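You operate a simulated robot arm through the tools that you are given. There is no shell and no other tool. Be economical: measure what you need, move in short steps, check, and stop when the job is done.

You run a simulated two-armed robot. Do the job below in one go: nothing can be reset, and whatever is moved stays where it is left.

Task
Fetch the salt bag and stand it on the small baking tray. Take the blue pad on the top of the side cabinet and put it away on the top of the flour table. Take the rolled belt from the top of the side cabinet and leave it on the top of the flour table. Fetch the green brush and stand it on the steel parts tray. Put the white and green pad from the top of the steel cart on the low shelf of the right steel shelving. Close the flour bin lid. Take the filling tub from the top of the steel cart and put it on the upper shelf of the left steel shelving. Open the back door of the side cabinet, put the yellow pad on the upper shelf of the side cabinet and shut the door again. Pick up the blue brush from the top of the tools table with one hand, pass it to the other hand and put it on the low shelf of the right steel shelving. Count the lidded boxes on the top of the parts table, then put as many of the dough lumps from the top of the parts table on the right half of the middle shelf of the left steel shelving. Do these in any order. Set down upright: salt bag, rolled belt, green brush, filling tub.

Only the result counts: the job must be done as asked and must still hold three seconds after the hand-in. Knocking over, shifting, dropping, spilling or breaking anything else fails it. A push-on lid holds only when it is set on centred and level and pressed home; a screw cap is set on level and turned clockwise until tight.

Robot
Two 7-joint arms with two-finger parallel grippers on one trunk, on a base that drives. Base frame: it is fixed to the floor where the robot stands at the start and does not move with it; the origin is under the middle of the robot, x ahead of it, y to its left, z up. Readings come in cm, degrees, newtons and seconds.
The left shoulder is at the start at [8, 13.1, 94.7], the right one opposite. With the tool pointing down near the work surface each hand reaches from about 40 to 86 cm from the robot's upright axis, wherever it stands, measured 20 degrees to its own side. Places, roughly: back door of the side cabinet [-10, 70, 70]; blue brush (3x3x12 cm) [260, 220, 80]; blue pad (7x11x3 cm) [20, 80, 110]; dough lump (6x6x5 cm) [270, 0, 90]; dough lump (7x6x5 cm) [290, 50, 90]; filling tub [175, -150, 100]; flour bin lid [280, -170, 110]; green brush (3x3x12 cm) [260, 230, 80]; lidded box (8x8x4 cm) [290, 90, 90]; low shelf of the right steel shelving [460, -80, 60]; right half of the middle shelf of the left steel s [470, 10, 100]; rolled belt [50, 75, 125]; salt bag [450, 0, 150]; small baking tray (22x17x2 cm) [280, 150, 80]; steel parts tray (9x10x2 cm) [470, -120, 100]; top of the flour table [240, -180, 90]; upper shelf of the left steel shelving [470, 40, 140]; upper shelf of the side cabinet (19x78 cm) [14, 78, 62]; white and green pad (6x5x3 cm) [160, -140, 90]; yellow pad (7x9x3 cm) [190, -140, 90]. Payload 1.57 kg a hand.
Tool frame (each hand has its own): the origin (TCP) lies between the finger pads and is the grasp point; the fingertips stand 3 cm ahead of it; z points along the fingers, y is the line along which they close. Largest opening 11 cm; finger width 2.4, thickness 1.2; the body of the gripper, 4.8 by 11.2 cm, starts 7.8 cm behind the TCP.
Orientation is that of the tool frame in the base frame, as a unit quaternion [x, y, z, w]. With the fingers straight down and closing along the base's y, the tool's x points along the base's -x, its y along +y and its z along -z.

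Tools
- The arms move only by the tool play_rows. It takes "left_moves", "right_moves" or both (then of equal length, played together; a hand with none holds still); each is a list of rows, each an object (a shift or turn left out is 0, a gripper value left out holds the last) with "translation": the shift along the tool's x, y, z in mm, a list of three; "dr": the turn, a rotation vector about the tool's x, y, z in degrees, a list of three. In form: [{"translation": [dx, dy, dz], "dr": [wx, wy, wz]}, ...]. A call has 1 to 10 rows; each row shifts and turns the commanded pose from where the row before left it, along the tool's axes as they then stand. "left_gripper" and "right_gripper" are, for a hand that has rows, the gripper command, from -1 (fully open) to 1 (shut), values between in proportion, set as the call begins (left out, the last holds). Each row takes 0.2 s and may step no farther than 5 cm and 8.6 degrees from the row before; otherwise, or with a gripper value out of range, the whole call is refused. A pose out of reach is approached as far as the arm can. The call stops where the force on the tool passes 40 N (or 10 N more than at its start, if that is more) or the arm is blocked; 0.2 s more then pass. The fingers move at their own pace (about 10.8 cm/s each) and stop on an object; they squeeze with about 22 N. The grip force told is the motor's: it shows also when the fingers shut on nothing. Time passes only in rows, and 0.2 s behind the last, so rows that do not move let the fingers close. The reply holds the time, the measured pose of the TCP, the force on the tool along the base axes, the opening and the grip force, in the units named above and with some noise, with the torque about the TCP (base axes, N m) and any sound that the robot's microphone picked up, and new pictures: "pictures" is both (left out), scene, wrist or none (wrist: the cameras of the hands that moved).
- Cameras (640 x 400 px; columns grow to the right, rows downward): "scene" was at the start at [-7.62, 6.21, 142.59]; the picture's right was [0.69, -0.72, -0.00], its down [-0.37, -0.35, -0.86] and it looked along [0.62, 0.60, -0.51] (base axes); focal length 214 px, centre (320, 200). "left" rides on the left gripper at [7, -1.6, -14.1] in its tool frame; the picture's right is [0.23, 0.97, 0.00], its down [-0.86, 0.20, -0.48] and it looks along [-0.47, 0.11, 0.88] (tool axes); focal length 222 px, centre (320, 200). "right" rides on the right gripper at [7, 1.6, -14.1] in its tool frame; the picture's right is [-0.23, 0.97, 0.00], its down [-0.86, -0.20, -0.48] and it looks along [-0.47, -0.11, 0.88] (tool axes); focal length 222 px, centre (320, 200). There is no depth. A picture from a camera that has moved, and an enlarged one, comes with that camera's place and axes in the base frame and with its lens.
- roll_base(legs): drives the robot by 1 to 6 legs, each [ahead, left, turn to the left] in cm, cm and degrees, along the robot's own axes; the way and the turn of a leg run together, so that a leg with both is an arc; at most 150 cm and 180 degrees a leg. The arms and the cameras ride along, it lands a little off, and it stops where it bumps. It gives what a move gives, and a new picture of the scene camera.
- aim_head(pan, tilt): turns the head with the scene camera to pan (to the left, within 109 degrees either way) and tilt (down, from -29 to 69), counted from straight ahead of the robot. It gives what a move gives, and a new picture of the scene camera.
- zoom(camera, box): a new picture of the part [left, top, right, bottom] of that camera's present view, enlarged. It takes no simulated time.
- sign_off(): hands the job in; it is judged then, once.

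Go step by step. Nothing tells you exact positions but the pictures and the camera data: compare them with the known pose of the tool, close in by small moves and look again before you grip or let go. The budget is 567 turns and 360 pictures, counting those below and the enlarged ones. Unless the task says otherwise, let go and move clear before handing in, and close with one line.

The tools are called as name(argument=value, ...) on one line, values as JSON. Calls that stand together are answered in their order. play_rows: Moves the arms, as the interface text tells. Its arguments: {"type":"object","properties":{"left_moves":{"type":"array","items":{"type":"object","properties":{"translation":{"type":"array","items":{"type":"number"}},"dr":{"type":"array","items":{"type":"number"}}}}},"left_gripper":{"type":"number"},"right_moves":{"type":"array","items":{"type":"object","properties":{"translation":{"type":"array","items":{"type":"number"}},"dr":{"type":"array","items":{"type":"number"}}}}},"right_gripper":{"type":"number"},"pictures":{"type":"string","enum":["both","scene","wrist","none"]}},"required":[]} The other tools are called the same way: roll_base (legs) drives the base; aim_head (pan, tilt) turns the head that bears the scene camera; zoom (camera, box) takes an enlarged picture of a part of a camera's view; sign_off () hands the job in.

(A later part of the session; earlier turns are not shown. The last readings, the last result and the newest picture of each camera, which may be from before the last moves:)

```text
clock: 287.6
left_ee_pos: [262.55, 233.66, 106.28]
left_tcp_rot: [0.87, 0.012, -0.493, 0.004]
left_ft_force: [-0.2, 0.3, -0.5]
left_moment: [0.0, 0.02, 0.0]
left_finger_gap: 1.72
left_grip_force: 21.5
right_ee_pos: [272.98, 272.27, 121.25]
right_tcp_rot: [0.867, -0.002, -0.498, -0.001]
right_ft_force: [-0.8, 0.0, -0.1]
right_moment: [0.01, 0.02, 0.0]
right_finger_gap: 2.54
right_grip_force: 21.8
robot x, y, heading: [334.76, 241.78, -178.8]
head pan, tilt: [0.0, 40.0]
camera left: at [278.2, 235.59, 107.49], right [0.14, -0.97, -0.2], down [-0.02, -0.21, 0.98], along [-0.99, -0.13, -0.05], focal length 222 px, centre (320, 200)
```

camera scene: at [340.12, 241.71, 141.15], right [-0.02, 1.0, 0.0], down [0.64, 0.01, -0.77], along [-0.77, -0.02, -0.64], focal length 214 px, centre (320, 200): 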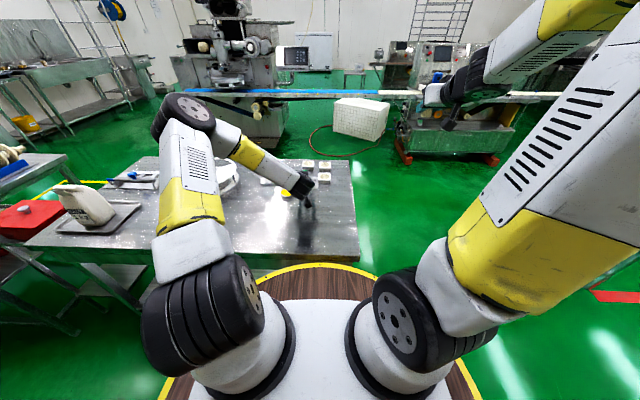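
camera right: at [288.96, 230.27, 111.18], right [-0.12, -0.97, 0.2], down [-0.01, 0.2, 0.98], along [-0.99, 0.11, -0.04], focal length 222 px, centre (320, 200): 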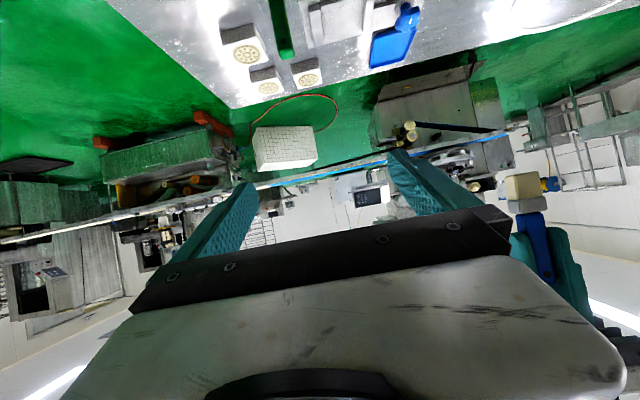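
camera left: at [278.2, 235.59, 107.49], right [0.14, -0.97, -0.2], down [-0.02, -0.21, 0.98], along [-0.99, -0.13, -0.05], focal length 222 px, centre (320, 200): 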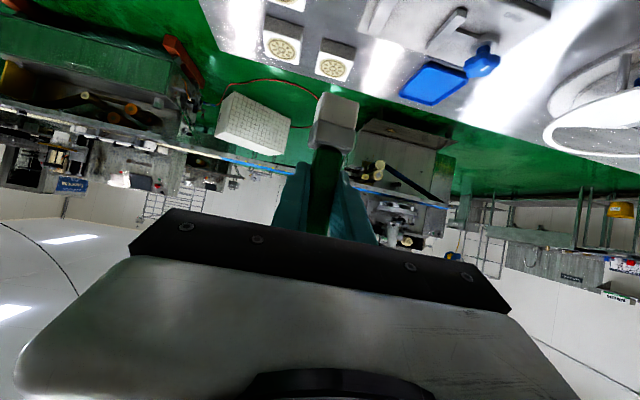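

Green brush held. I'll raise and retract, then drive around to the right shelving.

play_rows(left_moves=[{"translation": [-20, 0, -14]}, {"translation": [-15, 0, -30]}, {"translation": [-15, 0, -30]}, {"translation": [-15, 0, -30]}, {"translation": [0, 0, -30]}, {"translation": [0, 0, -30]}, {"translation": [0, 0, -10]}], pictures="none")

roll_base(legs=[[-34, 0, 0], [0, 0, 88.5], [150, 0, 0], [125, 0, 0]])

```text
clock: 289.2
left_ee_pos: [274.24, 233.93, 120.7]
left_tcp_rot: [0.869, 0.011, -0.494, 0.003]
left_ft_force: [-0.4, -0.6, -0.1]
left_moment: [-0.02, 0.0, -0.01]
left_finger_gap: 1.68
left_grip_force: 21.8
right_ee_pos: [273.02, 272.37, 121.3]
right_tcp_rot: [0.867, -0.003, -0.499, -0.002]
right_ft_force: [-0.6, 0.0, 0.2]
right_moment: [-0.03, 0.04, 0.02]
right_finger_gap: 2.54
right_grip_force: 21.7
robot x, y, heading: [335.28, 241.82, -178.9]
head pan, tilt: [0.0, 40.0]
```

```text
clock: 308.1
left_ee_pos: [374.45, -93.65, 120.73]
left_tcp_rot: [0.614, 0.616, -0.351, 0.347]
left_ft_force: [-0.3, 0.2, -0.7]
left_moment: [0.0, 0.0, 0.02]
left_finger_gap: 1.7
left_grip_force: 21.4
right_ee_pos: [335.87, -94.01, 121.32]
right_tcp_rot: [0.622, 0.604, -0.358, 0.347]
right_ft_force: [-0.5, -0.2, -0.8]
right_moment: [0.02, 0.03, 0.03]
right_finger_gap: 2.51
right_grip_force: 22.7
robot x, y, heading: [368.34, -32.47, -90.1]
head pan, tilt: [0.0, 40.0]
camera scene: at [368.02, -27.54, 141.15], right [-1.0, 0.0, 0.0], down [0.0, 0.64, -0.77], along [0.0, -0.77, -0.64], focal length 214 px, centre (320, 200)
```

scene: 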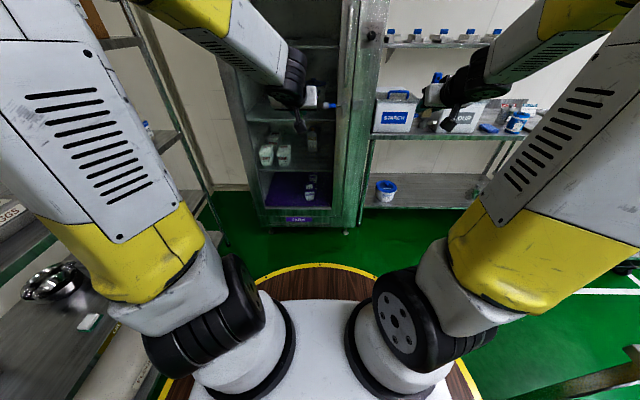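

roll_base(legs=[[0, -14, 0], [0, 0, 90]])

aim_head(pan=-25, tilt=20)

```text
clock: 313.3
left_ee_pos: [415.01, -26.91, 120.85]
left_tcp_rot: [0.001, 0.869, -0.003, 0.494]
left_ft_force: [0.2, -0.3, -1.2]
left_moment: [-0.01, -0.01, 0.01]
left_finger_gap: 1.68
left_grip_force: 21.7
right_ee_pos: [415.18, -65.46, 121.28]
right_tcp_rot: [0.015, 0.867, -0.009, 0.498]
right_ft_force: [0.2, 0.0, -0.8]
right_moment: [-0.03, 0.0, 0.01]
right_finger_gap: 2.53
right_grip_force: 21.8
robot x, y, heading: [354.5, -32.64, -0.6]
head pan, tilt: [0.0, 40.0]
camera scene: at [348.59, -32.96, 141.15], right [-0.01, -1.0, 0.0], down [-0.64, 0.0, -0.77], along [0.77, 0.0, -0.64], focal length 214 px, centre (320, 200)
```

scene: 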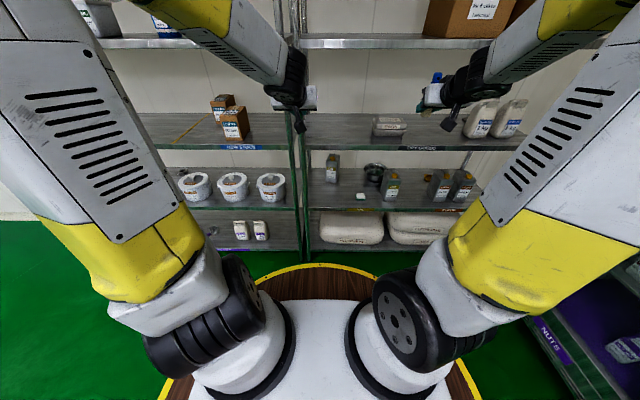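

```text
clock: 314.1
left_ee_pos: [414.88, -26.83, 120.74]
left_tcp_rot: [0.0, 0.87, -0.003, 0.494]
left_ft_force: [0.3, 0.2, -0.2]
left_moment: [-0.01, 0.01, 0.03]
left_finger_gap: 1.67
left_grip_force: 22.1
right_ee_pos: [415.14, -65.5, 121.37]
right_tcp_rot: [0.015, 0.867, -0.009, 0.498]
right_ft_force: [0.3, -0.3, 0.6]
right_moment: [0.0, 0.01, -0.01]
right_finger_gap: 2.53
right_grip_force: 22.5
robot x, y, heading: [354.58, -32.73, -0.2]
head pan, tilt: [-25.0, 20.0]
camera scene: at [348.51, -36.89, 144.28], right [-0.43, -0.9, 0.0], down [-0.31, 0.15, -0.94], along [0.85, -0.4, -0.34], focal length 214 px, centre (320, 200)
```

scene: 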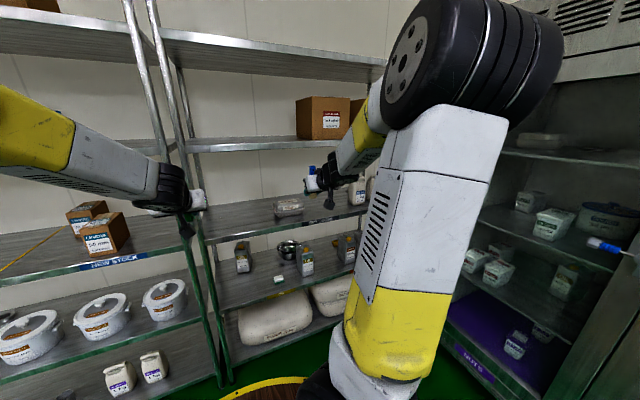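

First the blue brush: I'll shift so the right hand faces y≈−47, lower it outside the shelf, then drive in.

roll_base(legs=[[-6, 18, 0.5]])

play_rows(right_moves=[{"translation": [-10, 0, 18]}, {"translation": [-14, 0, 24]}, {"translation": [-16, 0, 28]}, {"translation": [-16, 0, 28]}, {"translation": [-10, 0, 18]}, {"translation": [15, 0, 9]}, {"translation": [26, 0, 15]}, {"translation": [35, 0, 20]}, {"translation": [35, 0, 20]}, {"translation": [35, 0, 20]}], pictures="none")

play_rows(right_moves=[{"translation": [35, 0, 20]}, {"translation": [35, 0, 20]}, {"translation": [35, 0, 20]}, {"translation": [35, 0, 20]}, {"translation": [35, 0, 20]}, {"translation": [35, 0, 20]}, {"translation": [35, 0, 20]}, {"translation": [35, 0, 20]}, {"translation": [20, 0, 12]}, {"translation": [15, 0, 8]}], pictures="both")

```text
clock: 315.7
left_ee_pos: [408.84, -8.25, 120.74]
left_tcp_rot: [-0.004, 0.87, -0.001, 0.493]
left_ft_force: [-0.7, -0.2, 0.5]
left_moment: [-0.01, -0.02, 0.02]
left_finger_gap: 1.69
left_grip_force: 21.9
right_ee_pos: [409.53, -46.73, 121.37]
right_tcp_rot: [0.011, 0.867, -0.006, 0.498]
right_ft_force: [0.4, 0.6, 0.6]
right_moment: [0.04, -0.02, 0.05]
right_finger_gap: 2.55
right_grip_force: 21.9
robot x, y, heading: [348.52, -14.55, 0.3]
head pan, tilt: [-25.0, 20.0]
camera scene: at [342.55, -18.82, 144.29], right [-0.42, -0.91, 0.0], down [-0.31, 0.14, -0.94], along [0.85, -0.39, -0.34], focal length 214 px, centre (320, 200)
```

scene: 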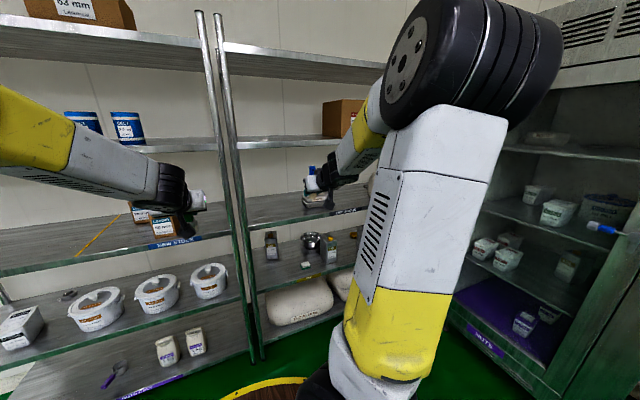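

```text
clock: 317.9
left_ee_pos: [408.88, -8.2, 120.72]
left_tcp_rot: [-0.003, 0.87, -0.001, 0.493]
left_ft_force: [-1.1, 0.7, -0.8]
left_moment: [-0.01, 0.01, 0.0]
left_finger_gap: 1.71
left_grip_force: 21.7
right_ee_pos: [422.6, -47.01, 104.24]
right_tcp_rot: [0.011, 0.867, -0.006, 0.499]
right_ft_force: [0.2, 0.0, 0.2]
right_moment: [-0.02, 0.0, -0.02]
right_finger_gap: 2.55
right_grip_force: 21.7
robot x, y, heading: [348.08, -15.0, 0.3]
head pan, tilt: [-25.0, 20.0]
```

```text
clock: 320.1
left_ee_pos: [408.92, -8.26, 120.86]
left_tcp_rot: [-0.003, 0.87, -0.001, 0.494]
left_ft_force: [0.1, -0.6, -0.4]
left_moment: [-0.01, 0.03, -0.01]
left_finger_gap: 1.68
left_grip_force: 22.4
right_ee_pos: [422.4, -47.02, 68.03]
right_tcp_rot: [0.012, 0.867, -0.007, 0.499]
right_ft_force: [-0.8, -0.1, -1.3]
right_moment: [0.02, -0.01, 0.01]
right_finger_gap: 2.54
right_grip_force: 21.7
robot x, y, heading: [348.45, -14.74, 0.1]
head pan, tilt: [-25.0, 20.0]
camera scene: at [342.55, -18.8, 144.29], right [-0.42, -0.91, 0.0], down [-0.31, 0.14, -0.94], along [0.85, -0.39, -0.34], focal length 214 px, centre (320, 200)
camera right: at [406.71, -44.96, 69.11], right [0.14, 0.97, 0.2], down [0.01, -0.2, 0.98], along [0.99, -0.13, -0.04], focal length 222 px, centre (320, 200)
```

scene: 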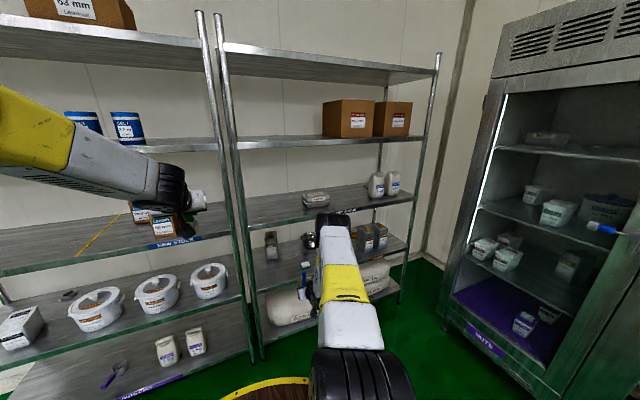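
right: 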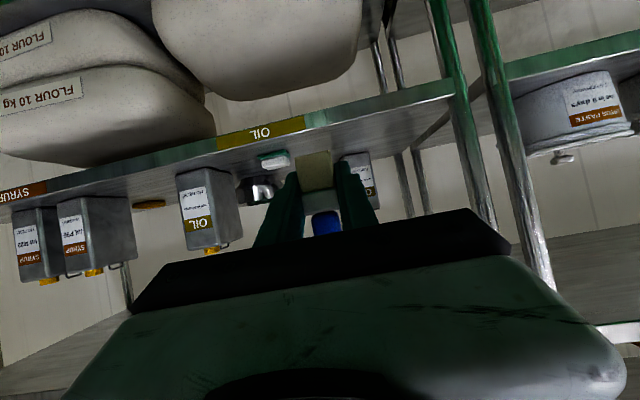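

play_rows(right_moves=[{"translation": [20, 0, 12]}, {"translation": [20, 0, 12]}], pictures="none")

roll_base(legs=[[29, 0, 0]])

play_rows(right_moves=[{"translation": [8, 0, 5]}], pictures="wrist")

```text
clock: 320.7
left_ee_pos: [408.9, -8.19, 120.76]
left_tcp_rot: [-0.003, 0.87, -0.001, 0.494]
left_ft_force: [-1.3, -0.7, -0.4]
left_moment: [0.01, -0.01, 0.0]
left_finger_gap: 1.69
left_grip_force: 22.4
right_ee_pos: [422.51, -47.1, 63.37]
right_tcp_rot: [0.011, 0.867, -0.007, 0.498]
right_ft_force: [0.2, 0.0, -0.7]
right_moment: [-0.03, 0.04, -0.02]
right_finger_gap: 2.51
right_grip_force: 22.5
robot x, y, heading: [348.06, -14.61, 0.3]
head pan, tilt: [-25.0, 20.0]
```

```text
clock: 322.7
left_ee_pos: [437.65, -7.89, 120.83]
left_tcp_rot: [-0.004, 0.869, -0.001, 0.494]
left_ft_force: [-1.4, -1.1, -0.9]
left_moment: [0.01, -0.03, 0.01]
left_finger_gap: 1.66
left_grip_force: 22.1
right_ee_pos: [451.28, -46.6, 63.4]
right_tcp_rot: [0.01, 0.867, -0.006, 0.498]
right_ft_force: [0.0, -0.2, -0.9]
right_moment: [0.02, 0.02, -0.01]
right_finger_gap: 2.55
right_grip_force: 21.7
robot x, y, heading: [377.03, -14.59, 0.3]
head pan, tilt: [-25.0, 20.0]
camera scene: at [371.27, -18.67, 144.29], right [-0.42, -0.91, 0.0], down [-0.31, 0.14, -0.94], along [0.85, -0.39, -0.34], focal length 214 px, centre (320, 200)
```

scene: 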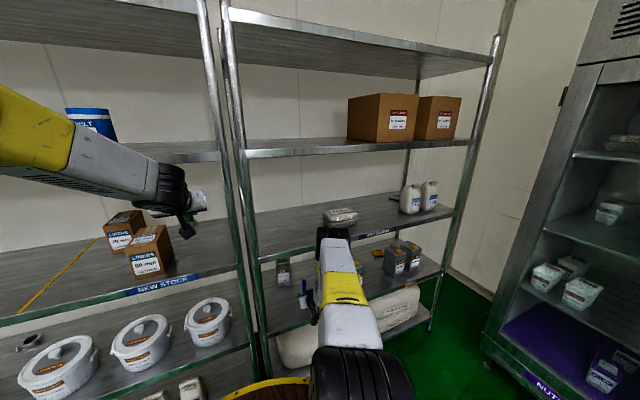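

```text
clock: 323.1
left_ee_pos: [437.56, -7.9, 120.74]
left_tcp_rot: [-0.004, 0.87, -0.001, 0.493]
left_ft_force: [0.3, -0.1, -0.1]
left_moment: [0.0, 0.02, 0.01]
left_finger_gap: 1.69
left_grip_force: 21.9
right_ee_pos: [451.28, -46.67, 62.48]
right_tcp_rot: [0.009, 0.867, -0.005, 0.499]
right_ft_force: [0.1, 0.4, -0.2]
right_moment: [0.0, 0.02, 0.03]
right_finger_gap: 2.54
right_grip_force: 22.1
robot x, y, heading: [376.98, -14.73, 0.7]
head pan, tilt: [-25.0, 20.0]
camera right: at [435.56, -44.71, 63.52], right [0.14, 0.97, 0.2], down [0.01, -0.2, 0.98], along [0.99, -0.13, -0.04], focal length 222 px, centre (320, 200)
```

right: 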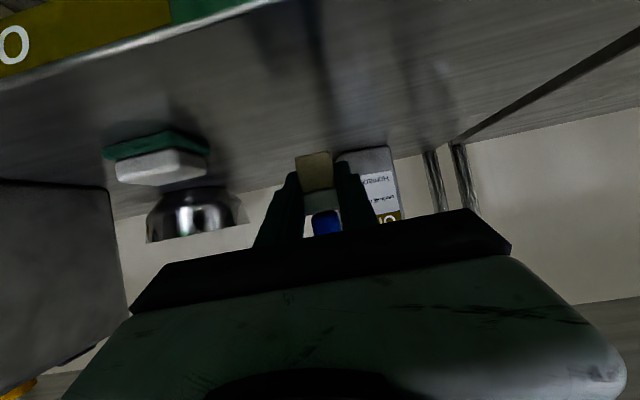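

play_rows(right_moves=[{"translation": [9, 0, 5]}, {"translation": [7, 0, 4]}, {"translation": [3, 0, 2]}, {"translation": [3, 0, 2]}, {"translation": [3, 0, 2]}, {"translation": [3, 0, 2]}, {"translation": [3, 0, 2]}, {"translation": [3, 0, 2]}], pictures="wrist")

```text
clock: 324.9
left_ee_pos: [437.5, -7.87, 120.73]
left_tcp_rot: [-0.004, 0.869, 0.0, 0.494]
left_ft_force: [-0.6, 0.3, -0.3]
left_moment: [0.04, 0.0, -0.05]
left_finger_gap: 1.67
left_grip_force: 21.3
right_ee_pos: [451.54, -46.79, 58.63]
right_tcp_rot: [0.01, 0.864, -0.007, 0.503]
right_ft_force: [-1.4, 0.2, 21.2]
right_moment: [0.01, 0.09, -0.02]
right_finger_gap: 2.54
right_grip_force: 21.7
robot x, y, heading: [377.01, -14.71, 0.3]
head pan, tilt: [-25.0, 20.0]
camera right: at [435.85, -44.74, 59.71], right [0.13, 0.97, 0.2], down [0.0, -0.2, 0.98], along [0.99, -0.13, -0.03], focal length 222 px, centre (320, 200)
```

right: 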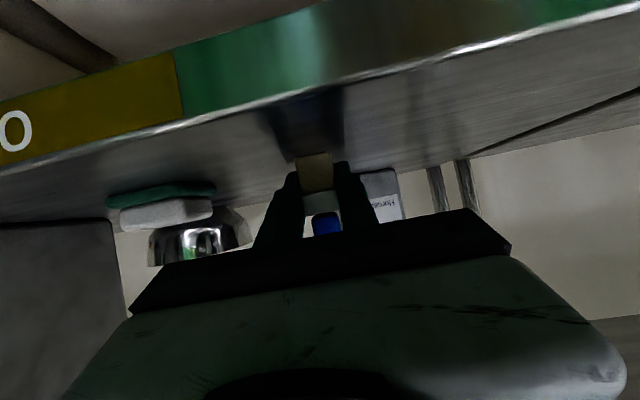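

play_rows(right_moves=[{"translation": [-1.5, 0, -1]}, {}, {}], right_gripper=-0.05, pictures="none")

play_rows(right_moves=[{"translation": [6, 0, -10]}, {"translation": [12, 0, -20]}, {"translation": [12, 0, -22]}, {"translation": [12, 0, -22]}], pictures="wrist")

```text
clock: 325.7
left_ee_pos: [437.55, -7.9, 120.88]
left_tcp_rot: [-0.005, 0.869, 0.0, 0.494]
left_ft_force: [-0.3, 0.5, -0.3]
left_moment: [0.0, -0.01, 0.0]
left_finger_gap: 1.69
left_grip_force: 21.7
right_ee_pos: [451.18, -46.64, 58.6]
right_tcp_rot: [0.01, 0.867, -0.006, 0.498]
right_ft_force: [-6.6, -7.9, 11.0]
right_moment: [0.1, -0.05, 0.02]
right_finger_gap: 5.09
right_grip_force: 0.1
robot x, y, heading: [376.56, -14.26, 0.4]
head pan, tilt: [-25.0, 20.0]
```

```text
clock: 326.7
left_ee_pos: [437.51, -7.91, 120.86]
left_tcp_rot: [-0.005, 0.869, 0.0, 0.494]
left_ft_force: [-1.0, -0.4, -0.4]
left_moment: [0.03, -0.02, -0.01]
left_finger_gap: 1.68
left_grip_force: 22.0
right_ee_pos: [442.68, -46.48, 58.54]
right_tcp_rot: [0.01, 0.868, -0.005, 0.497]
right_ft_force: [0.8, 0.5, 0.5]
right_moment: [0.01, 0.0, 0.01]
right_finger_gap: 5.77
right_grip_force: 0.0
robot x, y, heading: [377.12, -14.5, 0.3]
head pan, tilt: [-25.0, 20.0]
camera right: at [427.04, -44.5, 59.7], right [0.14, 0.97, 0.2], down [0.01, -0.2, 0.98], along [0.99, -0.13, -0.04], focal length 222 px, centre (320, 200)
```

right: 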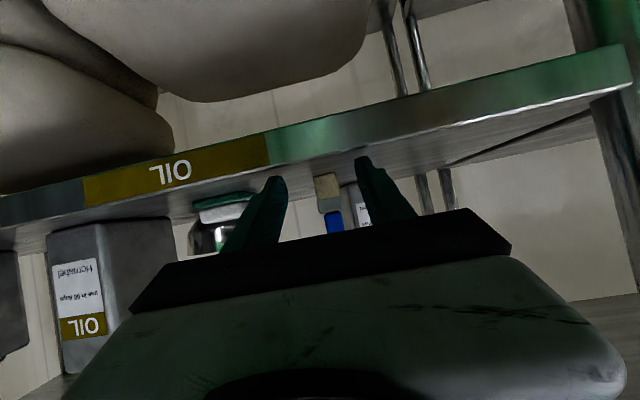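

The blue brush stands on the low shelf. I'll back off, raise the right hand and move right to look for the steel parts tray.

roll_base(legs=[[-28, 0, 0]])

play_rows(right_moves=[{"translation": [-35, 0, -20]}, {"translation": [-38, 0, -22]}, {"translation": [-38, 0, -22]}, {"translation": [-38, 0, -22]}, {"translation": [-38, 0, -22]}, {"translation": [-38, 0, -22]}, {"translation": [-38, 0, -22]}, {"translation": [-38, 0, -22]}, {"translation": [-38, 0, -22]}, {"translation": [-38, 0, -22]}], pictures="none")

play_rows(right_moves=[{"translation": [-38, 0, -22]}, {"translation": [-38, 0, -22]}, {"translation": [-38, 0, -22]}, {"translation": [-38, 0, -22]}, {"translation": [0, -30, 0], "dr": [0, 8, 0]}, {"translation": [0, -30, 0], "dr": [0, 8, 0]}, {"dr": [0, 8, 0]}, {"dr": [0, 8, 0]}, {"dr": [0, 8, 0]}, {"dr": [0, 8, 0]}], pictures="none")

roll_base(legs=[[0, -75, 0]])

```text
clock: 328.6
left_ee_pos: [409.71, -8.14, 120.68]
left_tcp_rot: [-0.003, 0.87, -0.001, 0.494]
left_ft_force: [-0.7, 0.0, 0.4]
left_moment: [-0.01, -0.03, 0.01]
left_finger_gap: 1.68
left_grip_force: 21.7
right_ee_pos: [414.83, -46.78, 58.52]
right_tcp_rot: [0.01, 0.866, -0.006, 0.499]
right_ft_force: [0.6, 0.5, 0.5]
right_moment: [-0.02, 0.02, 0.03]
right_finger_gap: 5.74
right_grip_force: 0.1
robot x, y, heading: [349.3, -14.67, 0.3]
head pan, tilt: [-25.0, 20.0]
camera scene: at [343.36, -18.8, 144.29], right [-0.42, -0.91, 0.0], down [-0.31, 0.14, -0.94], along [0.85, -0.39, -0.34], focal length 214 px, centre (320, 200)
```

scene: 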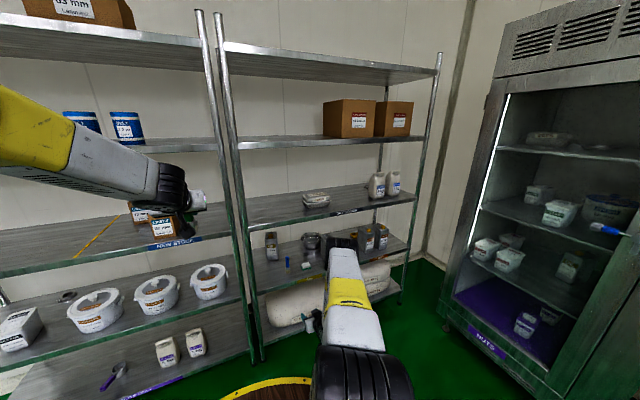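

```text
clock: 330.8
left_ee_pos: [409.71, -8.13, 120.8]
left_tcp_rot: [-0.002, 0.87, -0.002, 0.493]
left_ft_force: [0.5, 0.5, -1.0]
left_moment: [0.03, 0.0, 0.02]
left_finger_gap: 1.63
left_grip_force: 22.2
right_ee_pos: [414.94, -46.81, 102.12]
right_tcp_rot: [0.011, 0.868, -0.006, 0.497]
right_ft_force: [0.6, -0.8, -0.6]
right_moment: [-0.03, -0.01, 0.01]
right_finger_gap: 5.78
right_grip_force: 0.1
robot x, y, heading: [348.63, -14.51, 0.3]
head pan, tilt: [-25.0, 20.0]
```

```text
clock: 333.0
left_ee_pos: [409.67, -8.26, 120.88]
left_tcp_rot: [-0.003, 0.87, -0.001, 0.494]
left_ft_force: [0.2, -0.4, -0.9]
left_moment: [-0.02, -0.01, -0.01]
left_finger_gap: 1.68
left_grip_force: 21.9
right_ee_pos: [415.19, -51.44, 120.03]
right_tcp_rot: [0.005, 0.991, 0.003, 0.131]
right_ft_force: [-0.5, -0.6, -0.1]
right_moment: [0.01, -0.04, 0.0]
right_finger_gap: 5.8
right_grip_force: 0.1
right hand out of reach, approached as far as the arm can: row 5
robot x, y, heading: [349.02, -14.69, 0.2]
head pan, tilt: [-25.0, 20.0]
```

```text
clock: 337.1
left_ee_pos: [409.93, -83.01, 120.8]
left_tcp_rot: [-0.002, 0.869, -0.002, 0.494]
left_ft_force: [0.0, -0.2, 0.0]
left_moment: [-0.02, 0.0, 0.01]
left_finger_gap: 1.68
left_grip_force: 22.4
right_ee_pos: [415.41, -126.1, 119.9]
right_tcp_rot: [0.004, 0.991, 0.005, 0.132]
right_ft_force: [-0.4, 0.2, -0.7]
right_moment: [-0.01, 0.0, -0.02]
right_finger_gap: 5.79
right_grip_force: 0.1
robot x, y, heading: [349.17, -89.29, 0.2]
head pan, tilt: [-25.0, 20.0]
camera scene: at [343.62, -93.54, 144.29], right [-0.42, -0.91, 0.0], down [-0.31, 0.14, -0.94], along [0.85, -0.39, -0.34], focal length 214 px, centre (320, 200)
```

scene: 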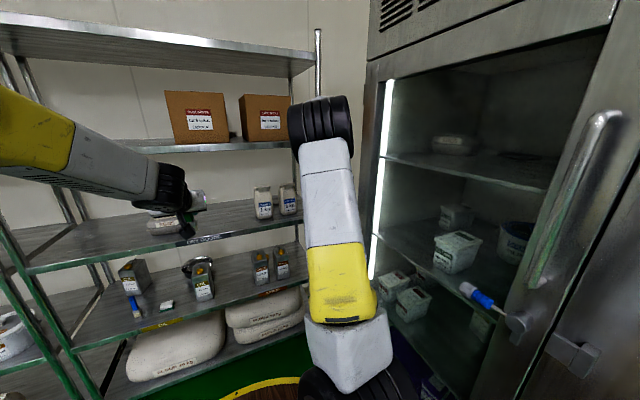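

aim_head(pan=-12, tilt=20)

zoom(camera="scene", box=[200, 140, 420, 270])

```text
clock: 337.8
left_ee_pos: [410.14, -83.06, 120.81]
left_tcp_rot: [-0.003, 0.87, -0.002, 0.494]
left_ft_force: [-1.0, 0.6, 0.3]
left_moment: [-0.02, 0.03, 0.0]
left_finger_gap: 1.68
left_grip_force: 21.8
right_ee_pos: [415.41, -126.22, 119.99]
right_tcp_rot: [0.004, 0.991, 0.005, 0.133]
right_ft_force: [-0.2, -0.3, -0.5]
right_moment: [0.02, -0.01, 0.01]
right_finger_gap: 5.77
right_grip_force: 0.1
robot x, y, heading: [349.24, -89.44, 0.2]
head pan, tilt: [-12.0, 20.0]
camera scene: at [344.28, -91.54, 144.29], right [-0.21, -0.98, 0.0], down [-0.33, 0.07, -0.94], along [0.92, -0.19, -0.34], focal length 214 px, centre (320, 200)
```

scene: 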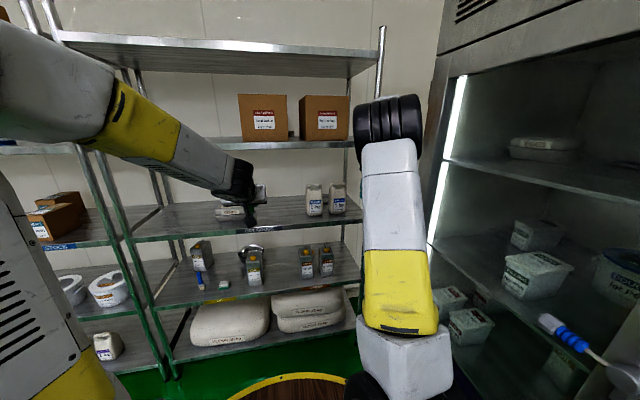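

```text
2.91 times, centred on (310, 205) of scene
camera zoom: at [344.28, -91.54, 144.29], right [-0.21, -0.98, 0.0], down [-0.33, 0.07, -0.94], along [0.92, -0.19, -0.34], focal length 624 px, centre (349, 186)
```

zoom: 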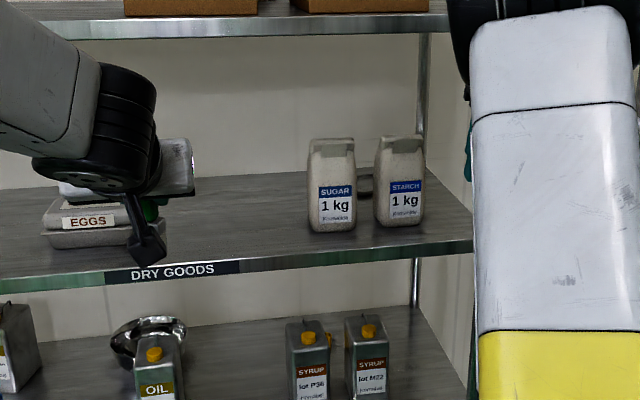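

The steel parts tray sits at about (469, −120), right behind the sugar and starch bags. I must come in from the left behind them. I'll tuck in the right hand, then move and turn the base to heading −45° for this.

play_rows(right_moves=[{"translation": [30, 20, 5], "dr": [0, 7.5, 0]}, {"translation": [30, 25, 5], "dr": [0, 7.5, 0]}, {"translation": [35, 25, 0]}, {"translation": [35, 25, 0]}, {"translation": [35, 25, 0]}, {"translation": [35, 25, 0]}], pictures="none")

roll_base(legs=[[10, 27, 0], [0, 0, -45]])

aim_head(pan=10, tilt=20)

```text
clock: 339.2
left_ee_pos: [409.99, -83.09, 120.74]
left_tcp_rot: [-0.003, 0.87, -0.001, 0.493]
left_ft_force: [-0.9, -1.0, -0.5]
left_moment: [0.04, 0.01, 0.05]
left_finger_gap: 1.69
left_grip_force: 22.2
right_ee_pos: [395.98, -111.53, 117.93]
right_tcp_rot: [0.005, 1.0, 0.005, 0.002]
right_ft_force: [0.4, 0.0, 0.3]
right_moment: [0.06, 0.01, 0.02]
right_finger_gap: 5.75
right_grip_force: 0.2
robot x, y, heading: [349.33, -89.66, 0.1]
head pan, tilt: [-12.0, 20.0]
```

```text
clock: 343.3
left_ee_pos: [406.94, -100.83, 120.77]
left_tcp_rot: [0.329, 0.805, -0.19, 0.456]
left_ft_force: [-0.2, -0.2, -0.4]
left_moment: [0.02, -0.02, 0.0]
left_finger_gap: 1.67
left_grip_force: 22.0
right_ee_pos: [376.99, -111.17, 117.93]
right_tcp_rot: [0.386, 0.923, 0.004, 0.003]
right_ft_force: [0.4, -0.2, 0.0]
right_moment: [0.02, 0.0, 0.02]
right_finger_gap: 5.77
right_grip_force: 0.0
robot x, y, heading: [359.2, -62.55, -44.8]
head pan, tilt: [-12.0, 20.0]
camera scene: at [354.3, -60.68, 144.29], right [-0.83, -0.55, 0.0], down [-0.19, 0.29, -0.94], along [0.52, -0.78, -0.34], focal length 214 px, centre (320, 200)
```

scene: 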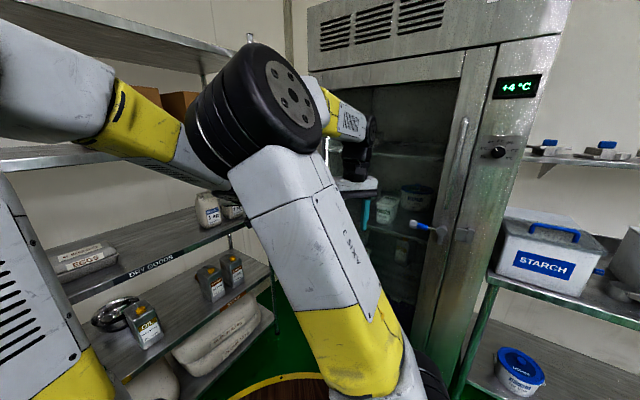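

```text
clock: 344.1
left_ee_pos: [406.91, -100.76, 120.8]
left_tcp_rot: [0.329, 0.805, -0.19, 0.456]
left_ft_force: [-0.1, -0.2, -0.3]
left_moment: [0.0, -0.03, 0.0]
left_finger_gap: 1.7
left_grip_force: 22.0
right_ee_pos: [377.04, -111.12, 117.99]
right_tcp_rot: [0.385, 0.923, 0.004, 0.003]
right_ft_force: [0.0, -0.2, -0.1]
right_moment: [-0.02, -0.02, -0.01]
right_finger_gap: 5.8
right_grip_force: 0.0
robot x, y, heading: [359.91, -62.45, -44.8]
head pan, tilt: [10.0, 20.0]
camera scene: at [356.83, -58.2, 144.29], right [-0.57, -0.82, 0.0], down [-0.28, 0.19, -0.94], along [0.77, -0.53, -0.34], focal length 214 px, centre (320, 200)
```

scene: 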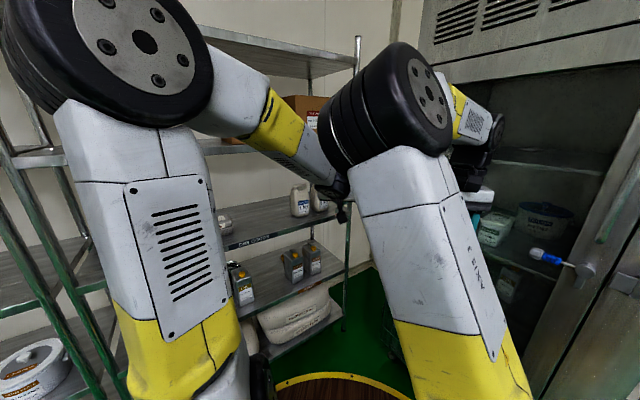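

play_rows(left_moves=[{"translation": [10, 30, -15]}, {"translation": [12, 35, -20]}, {"translation": [12, 35, -20]}, {"translation": [12, 35, -20]}, {"dr": [6.5, 0, 3.75]}, {"dr": [6.5, 0, 3.75]}, {"dr": [6.5, 0, 3.75]}, {"dr": [6.5, 0, 3.75]}], pictures="none")

roll_base(legs=[[23, 23, 0]])

play_rows(left_moves=[{}], pictures="wrist")

```text
clock: 345.9
left_ee_pos: [410.25, -84.88, 120.63]
left_tcp_rot: [0.525, 0.692, -0.304, 0.391]
left_ft_force: [-0.3, 0.1, -0.3]
left_moment: [-0.03, 0.0, 0.01]
left_finger_gap: 1.67
left_grip_force: 21.9
right_ee_pos: [376.93, -111.2, 117.91]
right_tcp_rot: [0.385, 0.923, 0.004, 0.004]
right_ft_force: [-1.1, 0.7, 0.7]
right_moment: [-0.04, -0.02, 0.02]
right_finger_gap: 5.78
right_grip_force: 0.0
robot x, y, heading: [359.32, -62.65, -44.7]
head pan, tilt: [10.0, 20.0]
```

```text
clock: 348.1
left_ee_pos: [442.67, -84.57, 120.55]
left_tcp_rot: [0.523, 0.693, -0.304, 0.392]
left_ft_force: [0.0, 0.3, -1.4]
left_moment: [-0.02, -0.05, 0.02]
left_finger_gap: 1.7
left_grip_force: 21.2
right_ee_pos: [409.38, -110.88, 117.96]
right_tcp_rot: [0.384, 0.923, 0.003, 0.003]
right_ft_force: [0.4, 0.1, 0.3]
right_moment: [0.06, -0.01, 0.0]
right_finger_gap: 5.78
right_grip_force: 0.0
robot x, y, heading: [391.75, -62.3, -44.8]
head pan, tilt: [10.0, 20.0]
camera scene: at [389.28, -57.89, 144.29], right [-0.57, -0.82, 0.0], down [-0.28, 0.19, -0.94], along [0.77, -0.53, -0.34], focal length 214 px, centre (320, 200)
```

scene: 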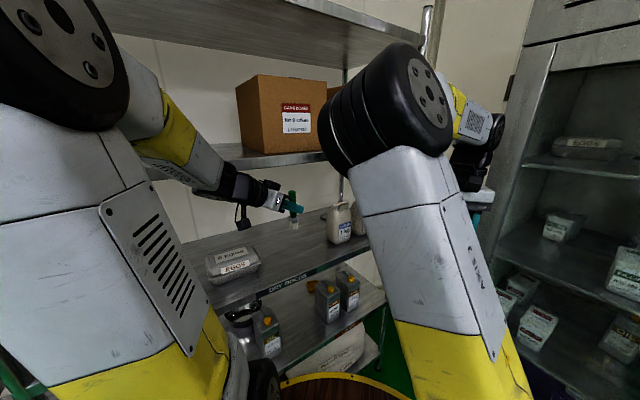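

```text
clock: 348.5
left_ee_pos: [442.64, -84.59, 120.53]
left_tcp_rot: [0.523, 0.693, -0.304, 0.391]
left_ft_force: [-0.4, 0.4, -0.1]
left_moment: [-0.04, 0.0, 0.0]
left_finger_gap: 1.68
left_grip_force: 22.1
right_ee_pos: [409.57, -110.83, 117.98]
right_tcp_rot: [0.384, 0.923, 0.005, 0.002]
right_ft_force: [0.6, 0.0, -0.2]
right_moment: [-0.04, -0.01, 0.01]
right_finger_gap: 5.79
right_grip_force: 0.0
robot x, y, heading: [391.79, -62.28, -44.3]
head pan, tilt: [10.0, 20.0]
camera left: at [436.87, -69.94, 121.73], right [0.91, 0.37, -0.21], down [0.21, 0.03, 0.98], along [0.37, -0.93, -0.05], focal length 222 px, centre (320, 200)
```

left: 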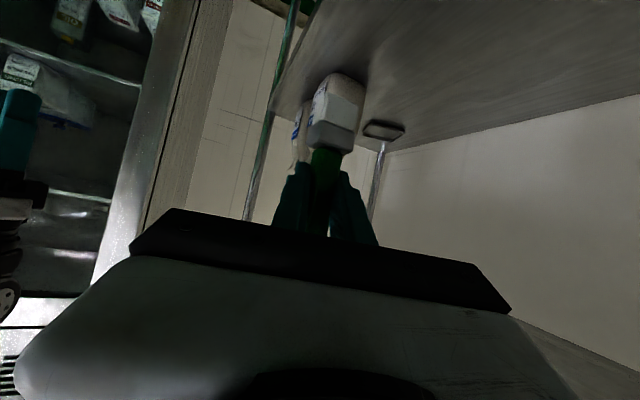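

zoom(camera="left", box=[240, 50, 480, 200])

```text
2.67 times, centred on (360, 125) of left
camera zoom: at [436.87, -69.94, 121.73], right [0.91, 0.37, -0.21], down [0.21, 0.03, 0.98], along [0.37, -0.93, -0.05], focal length 592 px, centre (213, 400)
```

zoom: 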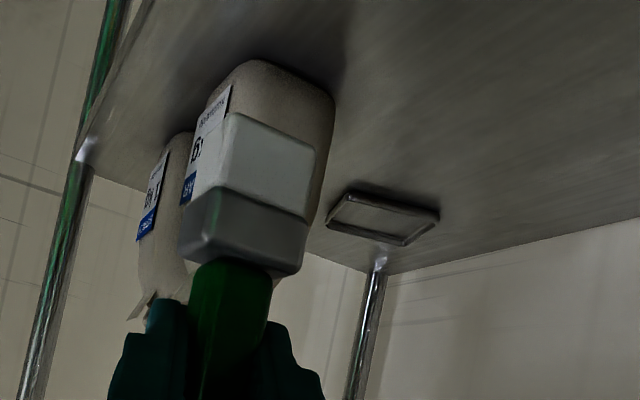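

The tray centre is about (469, −118), and the bags end at x≈456, so there is room behind them. I'll come closer with the base and then slide the hand in.

roll_base(legs=[[10, 2, 0]])

play_rows(left_moves=[{"translation": [0, 25, 0]}, {"translation": [0, 35, 0]}, {"translation": [0, 35, 0]}, {"translation": [0, 30, 0]}], pictures="wrist")

```text
clock: 349.4
left_ee_pos: [443.95, -85.86, 120.04]
left_tcp_rot: [0.524, 0.695, -0.307, 0.386]
left_ft_force: [-0.3, -0.7, -0.4]
left_moment: [0.0, 0.03, -0.02]
left_finger_gap: 1.69
left_grip_force: 21.8
right_ee_pos: [411.56, -112.2, 117.93]
right_tcp_rot: [0.382, 0.924, 0.005, 0.004]
right_ft_force: [0.6, 0.0, 0.2]
right_moment: [0.01, -0.04, 0.02]
right_finger_gap: 5.79
right_grip_force: 0.0
robot x, y, heading: [394.0, -63.76, -44.2]
head pan, tilt: [10.0, 20.0]
stopped in leg 1: the robot was blocked; the commanded pose is now the measured one
camera scene: at [391.21, -59.32, 144.28], right [-0.56, -0.83, 0.0], down [-0.28, 0.19, -0.94], along [0.78, -0.53, -0.34], focal length 214 px, centre (320, 200)
```

scene: 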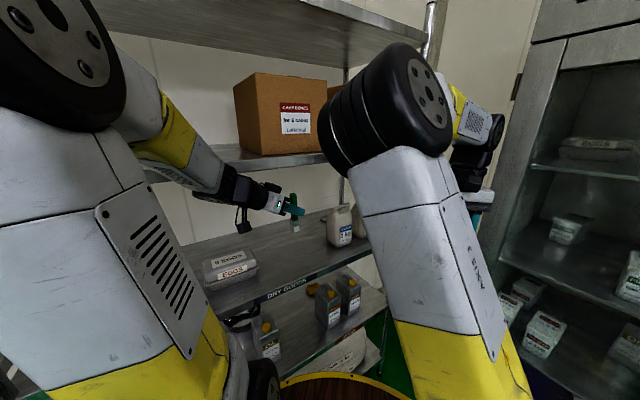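

```text
clock: 350.4
left_ee_pos: [446.17, -83.0, 122.46]
left_tcp_rot: [0.514, 0.719, -0.195, 0.425]
left_ft_force: [-0.8, -0.3, 2.3]
left_moment: [0.22, 0.02, 0.17]
left_finger_gap: 1.67
left_grip_force: 22.3
right_ee_pos: [403.85, -117.04, 117.64]
right_tcp_rot: [0.402, 0.912, 0.071, 0.029]
right_ft_force: [-0.7, -0.9, -0.3]
right_moment: [0.12, -0.12, -0.02]
right_finger_gap: 5.77
right_grip_force: 0.1
robot x, y, heading: [392.3, -64.27, -43.8]
head pan, tilt: [10.0, 20.0]
stopped in row 4 (left hand): the arm was blocked; the commanded pose is now the measured one
camera left: at [438.1, -69.62, 124.42], right [0.86, 0.52, -0.03], down [0.08, -0.07, 0.99], along [0.51, -0.85, -0.1], focal length 222 px, centre (320, 200)
```

left: 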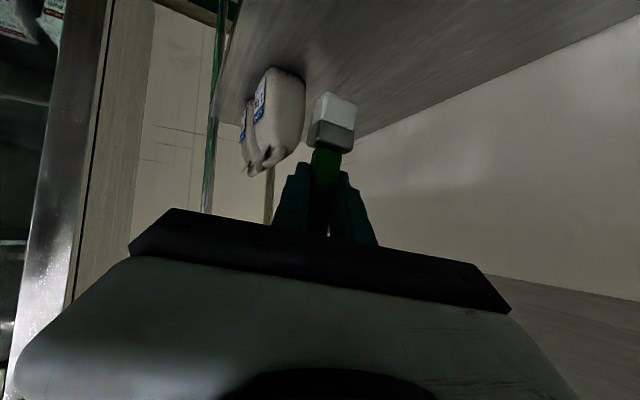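

The arms are blocked: the left elbow is probably against the shelving or the other arm. I'll back the base off and look.

roll_base(legs=[[-12, 0, 0]])

aim_head(pan=55, tilt=10)

```text
clock: 351.1
left_ee_pos: [449.27, -80.61, 124.32]
left_tcp_rot: [0.406, 0.699, -0.29, 0.512]
left_ft_force: [4.0, 1.4, 3.3]
left_moment: [0.24, 0.27, -0.32]
left_finger_gap: 1.64
left_grip_force: 21.6
right_ee_pos: [413.11, -97.37, 115.62]
right_tcp_rot: [0.296, 0.944, 0.129, -0.063]
right_ft_force: [0.6, 0.4, -0.4]
right_moment: [0.0, 0.08, 0.03]
right_finger_gap: 5.76
right_grip_force: 0.0
robot x, y, heading: [392.65, -66.28, -48.5]
head pan, tilt: [10.0, 20.0]
stopped in leg 1: the robot was blocked; the commanded pose is now the measured one
camera scene: at [362.91, -86.62, 144.38], right [-0.6, -0.76, -0.25], down [-0.09, 0.37, -0.92], along [0.8, -0.53, -0.29], focal length 214 px, centre (320, 200)
```

scene: 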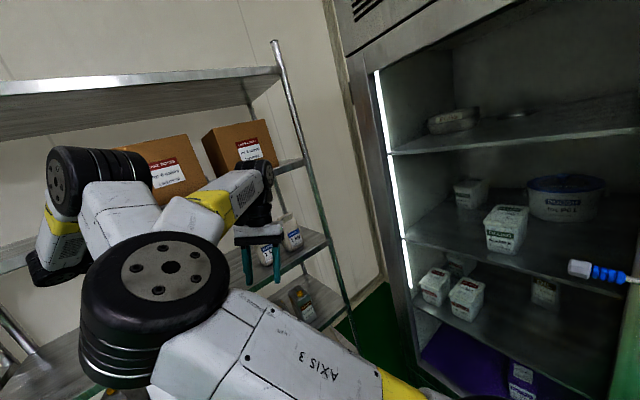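

```text
clock: 352.2
left_ee_pos: [453.74, -75.5, 120.38]
left_tcp_rot: [0.4, 0.708, -0.301, 0.497]
left_ft_force: [-0.7, 0.6, -0.4]
left_moment: [-0.02, -0.03, 0.01]
left_finger_gap: 1.67
left_grip_force: 22.0
right_ee_pos: [417.78, -93.31, 114.79]
right_tcp_rot: [0.303, 0.945, 0.103, -0.075]
right_ft_force: [0.0, -0.3, 0.0]
right_moment: [-0.02, 0.03, -0.01]
right_finger_gap: 5.77
right_grip_force: 0.2
robot x, y, heading: [392.9, -66.07, -48.5]
head pan, tilt: [55.0, 10.0]
camera scene: at [370.48, -74.49, 147.92], right [0.12, -0.99, -0.12], down [-0.02, 0.11, -0.99], along [0.99, 0.12, -0.01], focal length 214 px, centre (320, 200)
```

scene: 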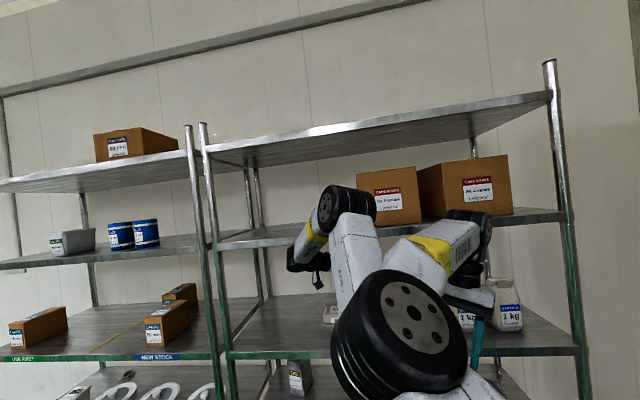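

The robot's trunk looks tilted and jammed. I'll let it settle a moment and re-read.

play_rows(left_moves=[{}, {}, {}, {}], pictures="both")

```text
clock: 352.5
left_ee_pos: [461.29, -68.19, 115.22]
left_tcp_rot: [0.298, 0.694, -0.417, 0.505]
left_ft_force: [-4.6, -0.9, 4.0]
left_moment: [0.35, 0.13, 0.31]
left_finger_gap: 1.68
left_grip_force: 21.8
right_ee_pos: [425.38, -84.51, 110.76]
right_tcp_rot: [0.258, 0.938, 0.155, -0.17]
right_ft_force: [-2.1, -1.7, 0.6]
right_moment: [0.1, -0.23, -0.12]
right_finger_gap: 5.79
right_grip_force: 0.1
robot x, y, heading: [392.89, -67.13, -49.2]
head pan, tilt: [55.0, 10.0]
stopped in row 1 (left hand): the arm was blocked; the commanded pose is now the measured one
camera scene: at [376.72, -69.88, 147.99], right [0.1, -0.99, -0.08], down [-0.06, 0.08, -1.0], along [0.99, 0.11, -0.05], focal length 214 px, centre (320, 200)
camera left: at [451.33, -56.67, 110.96], right [0.74, 0.46, -0.49], down [0.22, 0.52, 0.82], along [0.63, -0.72, 0.29], focal length 222 px, centre (320, 200)
```

scene: 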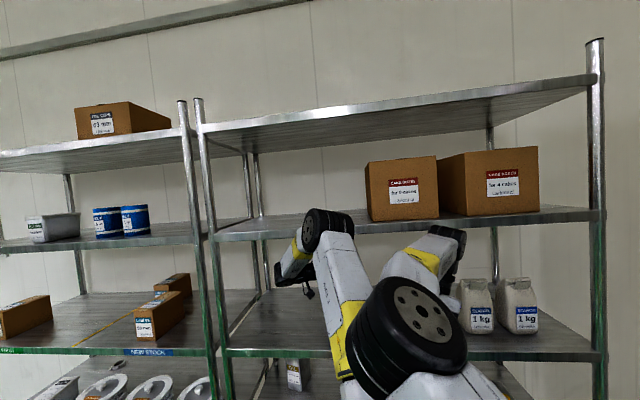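
left: 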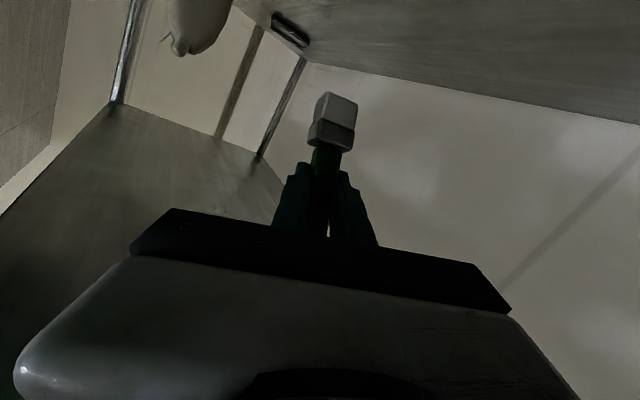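

The right hand was pushed across under the left arm. I'll move the right hand back out to its own side first.

play_rows(right_moves=[{"translation": [0, -25, 0]}, {"translation": [0, -30, 0]}, {"translation": [0, -30, 0]}, {"translation": [0, -30, 0]}, {"translation": [0, -30, 0]}], pictures="scene")

```text
clock: 352.9
left_ee_pos: [467.88, -56.62, 103.76]
left_tcp_rot: [0.178, 0.698, -0.505, 0.476]
left_ft_force: [-3.2, -1.1, 6.0]
left_moment: [0.49, 0.27, 0.32]
left_finger_gap: 1.66
left_grip_force: 21.9
right_ee_pos: [435.47, -80.98, 102.34]
right_tcp_rot: [0.258, 0.922, 0.186, -0.22]
right_ft_force: [-3.4, -4.1, 0.0]
right_moment: [0.4, -0.27, -0.27]
right_finger_gap: 5.78
right_grip_force: 0.1
robot x, y, heading: [393.16, -68.21, -50.1]
head pan, tilt: [55.0, 10.0]
stopped in row 1 (left hand): the arm was blocked; the commanded pose is now the measured one
camera scene: at [385.24, -62.69, 147.17], right [0.09, -1.0, -0.04], down [-0.12, 0.03, -0.99], along [0.99, 0.09, -0.12], focal length 214 px, centre (320, 200)
```

scene: 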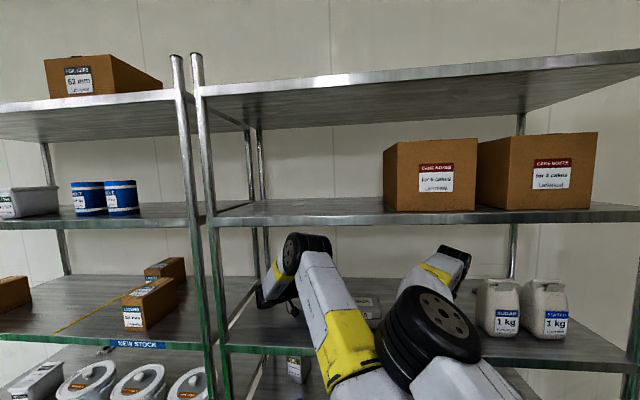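

play_rows(right_moves=[{}], left_moves=[{}], pictures="both")

```text
clock: 353.1
left_ee_pos: [475.66, -50.45, 101.88]
left_tcp_rot: [0.112, 0.7, -0.562, 0.426]
left_ft_force: [79.3, 57.6, 259.6]
left_moment: [30.35, 31.84, -16.84]
left_finger_gap: 1.64
left_grip_force: 22.2
right_ee_pos: [442.99, -78.72, 98.5]
right_tcp_rot: [0.248, 0.929, 0.164, -0.223]
right_ft_force: [23.4, -44.4, 70.2]
right_moment: [3.96, -1.47, -0.67]
right_finger_gap: 6.39
right_grip_force: 4.8
robot x, y, heading: [393.01, -67.55, -50.3]
head pan, tilt: [55.0, 10.0]
stopped in row 1 (left hand): the force on the tool passed its limit at 328 N (the readings are from after the stop); the commanded pose is now the measured one
camera scene: at [392.07, -56.89, 146.02], right [0.08, -1.0, 0.0], down [-0.16, -0.01, -0.99], along [0.98, 0.08, -0.16], focal length 214 px, centre (320, 200)
camera right: at [443.04, -80.56, 114.26], right [0.69, 0.71, 0.08], down [0.72, -0.69, -0.06], along [0.01, 0.09, -1.0], focal length 222 px, centre (320, 200)
camera left: at [463.64, -40.86, 97.98], right [0.48, 0.26, -0.84], down [0.42, 0.77, 0.48], along [0.77, -0.59, 0.26], focal length 222 px, centre (320, 200)
```

scene: 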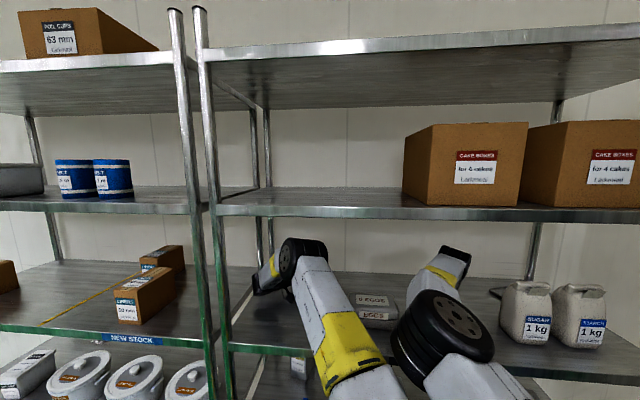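
right: 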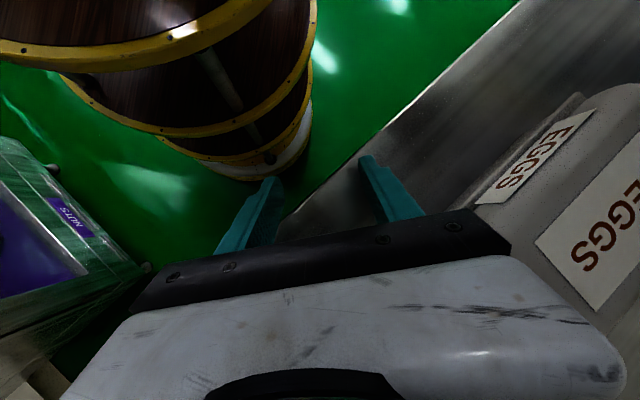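
left: 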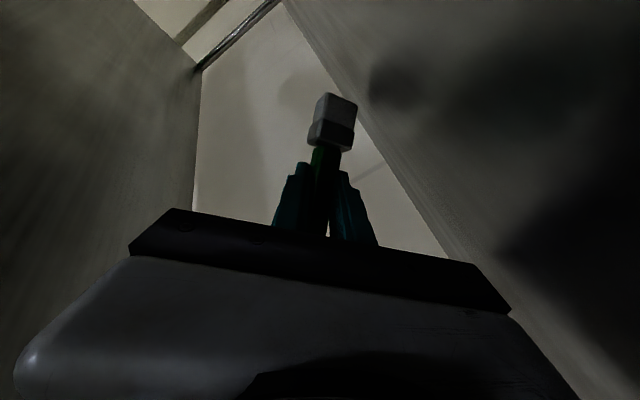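

play_rows(right_moves=[{}, {}], left_moves=[{}, {}], pictures="none")

```text
clock: 353.7
left_ee_pos: [473.46, -52.67, 101.6]
left_tcp_rot: [0.117, 0.706, -0.557, 0.42]
left_ft_force: [41.8, 63.3, 126.2]
left_moment: [16.92, 15.43, -13.26]
left_finger_gap: 1.68
left_grip_force: 22.4
right_ee_pos: [440.82, -79.58, 99.81]
right_tcp_rot: [0.287, 0.917, 0.158, -0.227]
right_ft_force: [0.2, 0.6, -0.3]
right_moment: [0.02, -0.05, -0.02]
right_finger_gap: 5.78
right_grip_force: 0.1
robot x, y, heading: [392.68, -67.97, -50.4]
head pan, tilt: [55.0, 10.0]
```

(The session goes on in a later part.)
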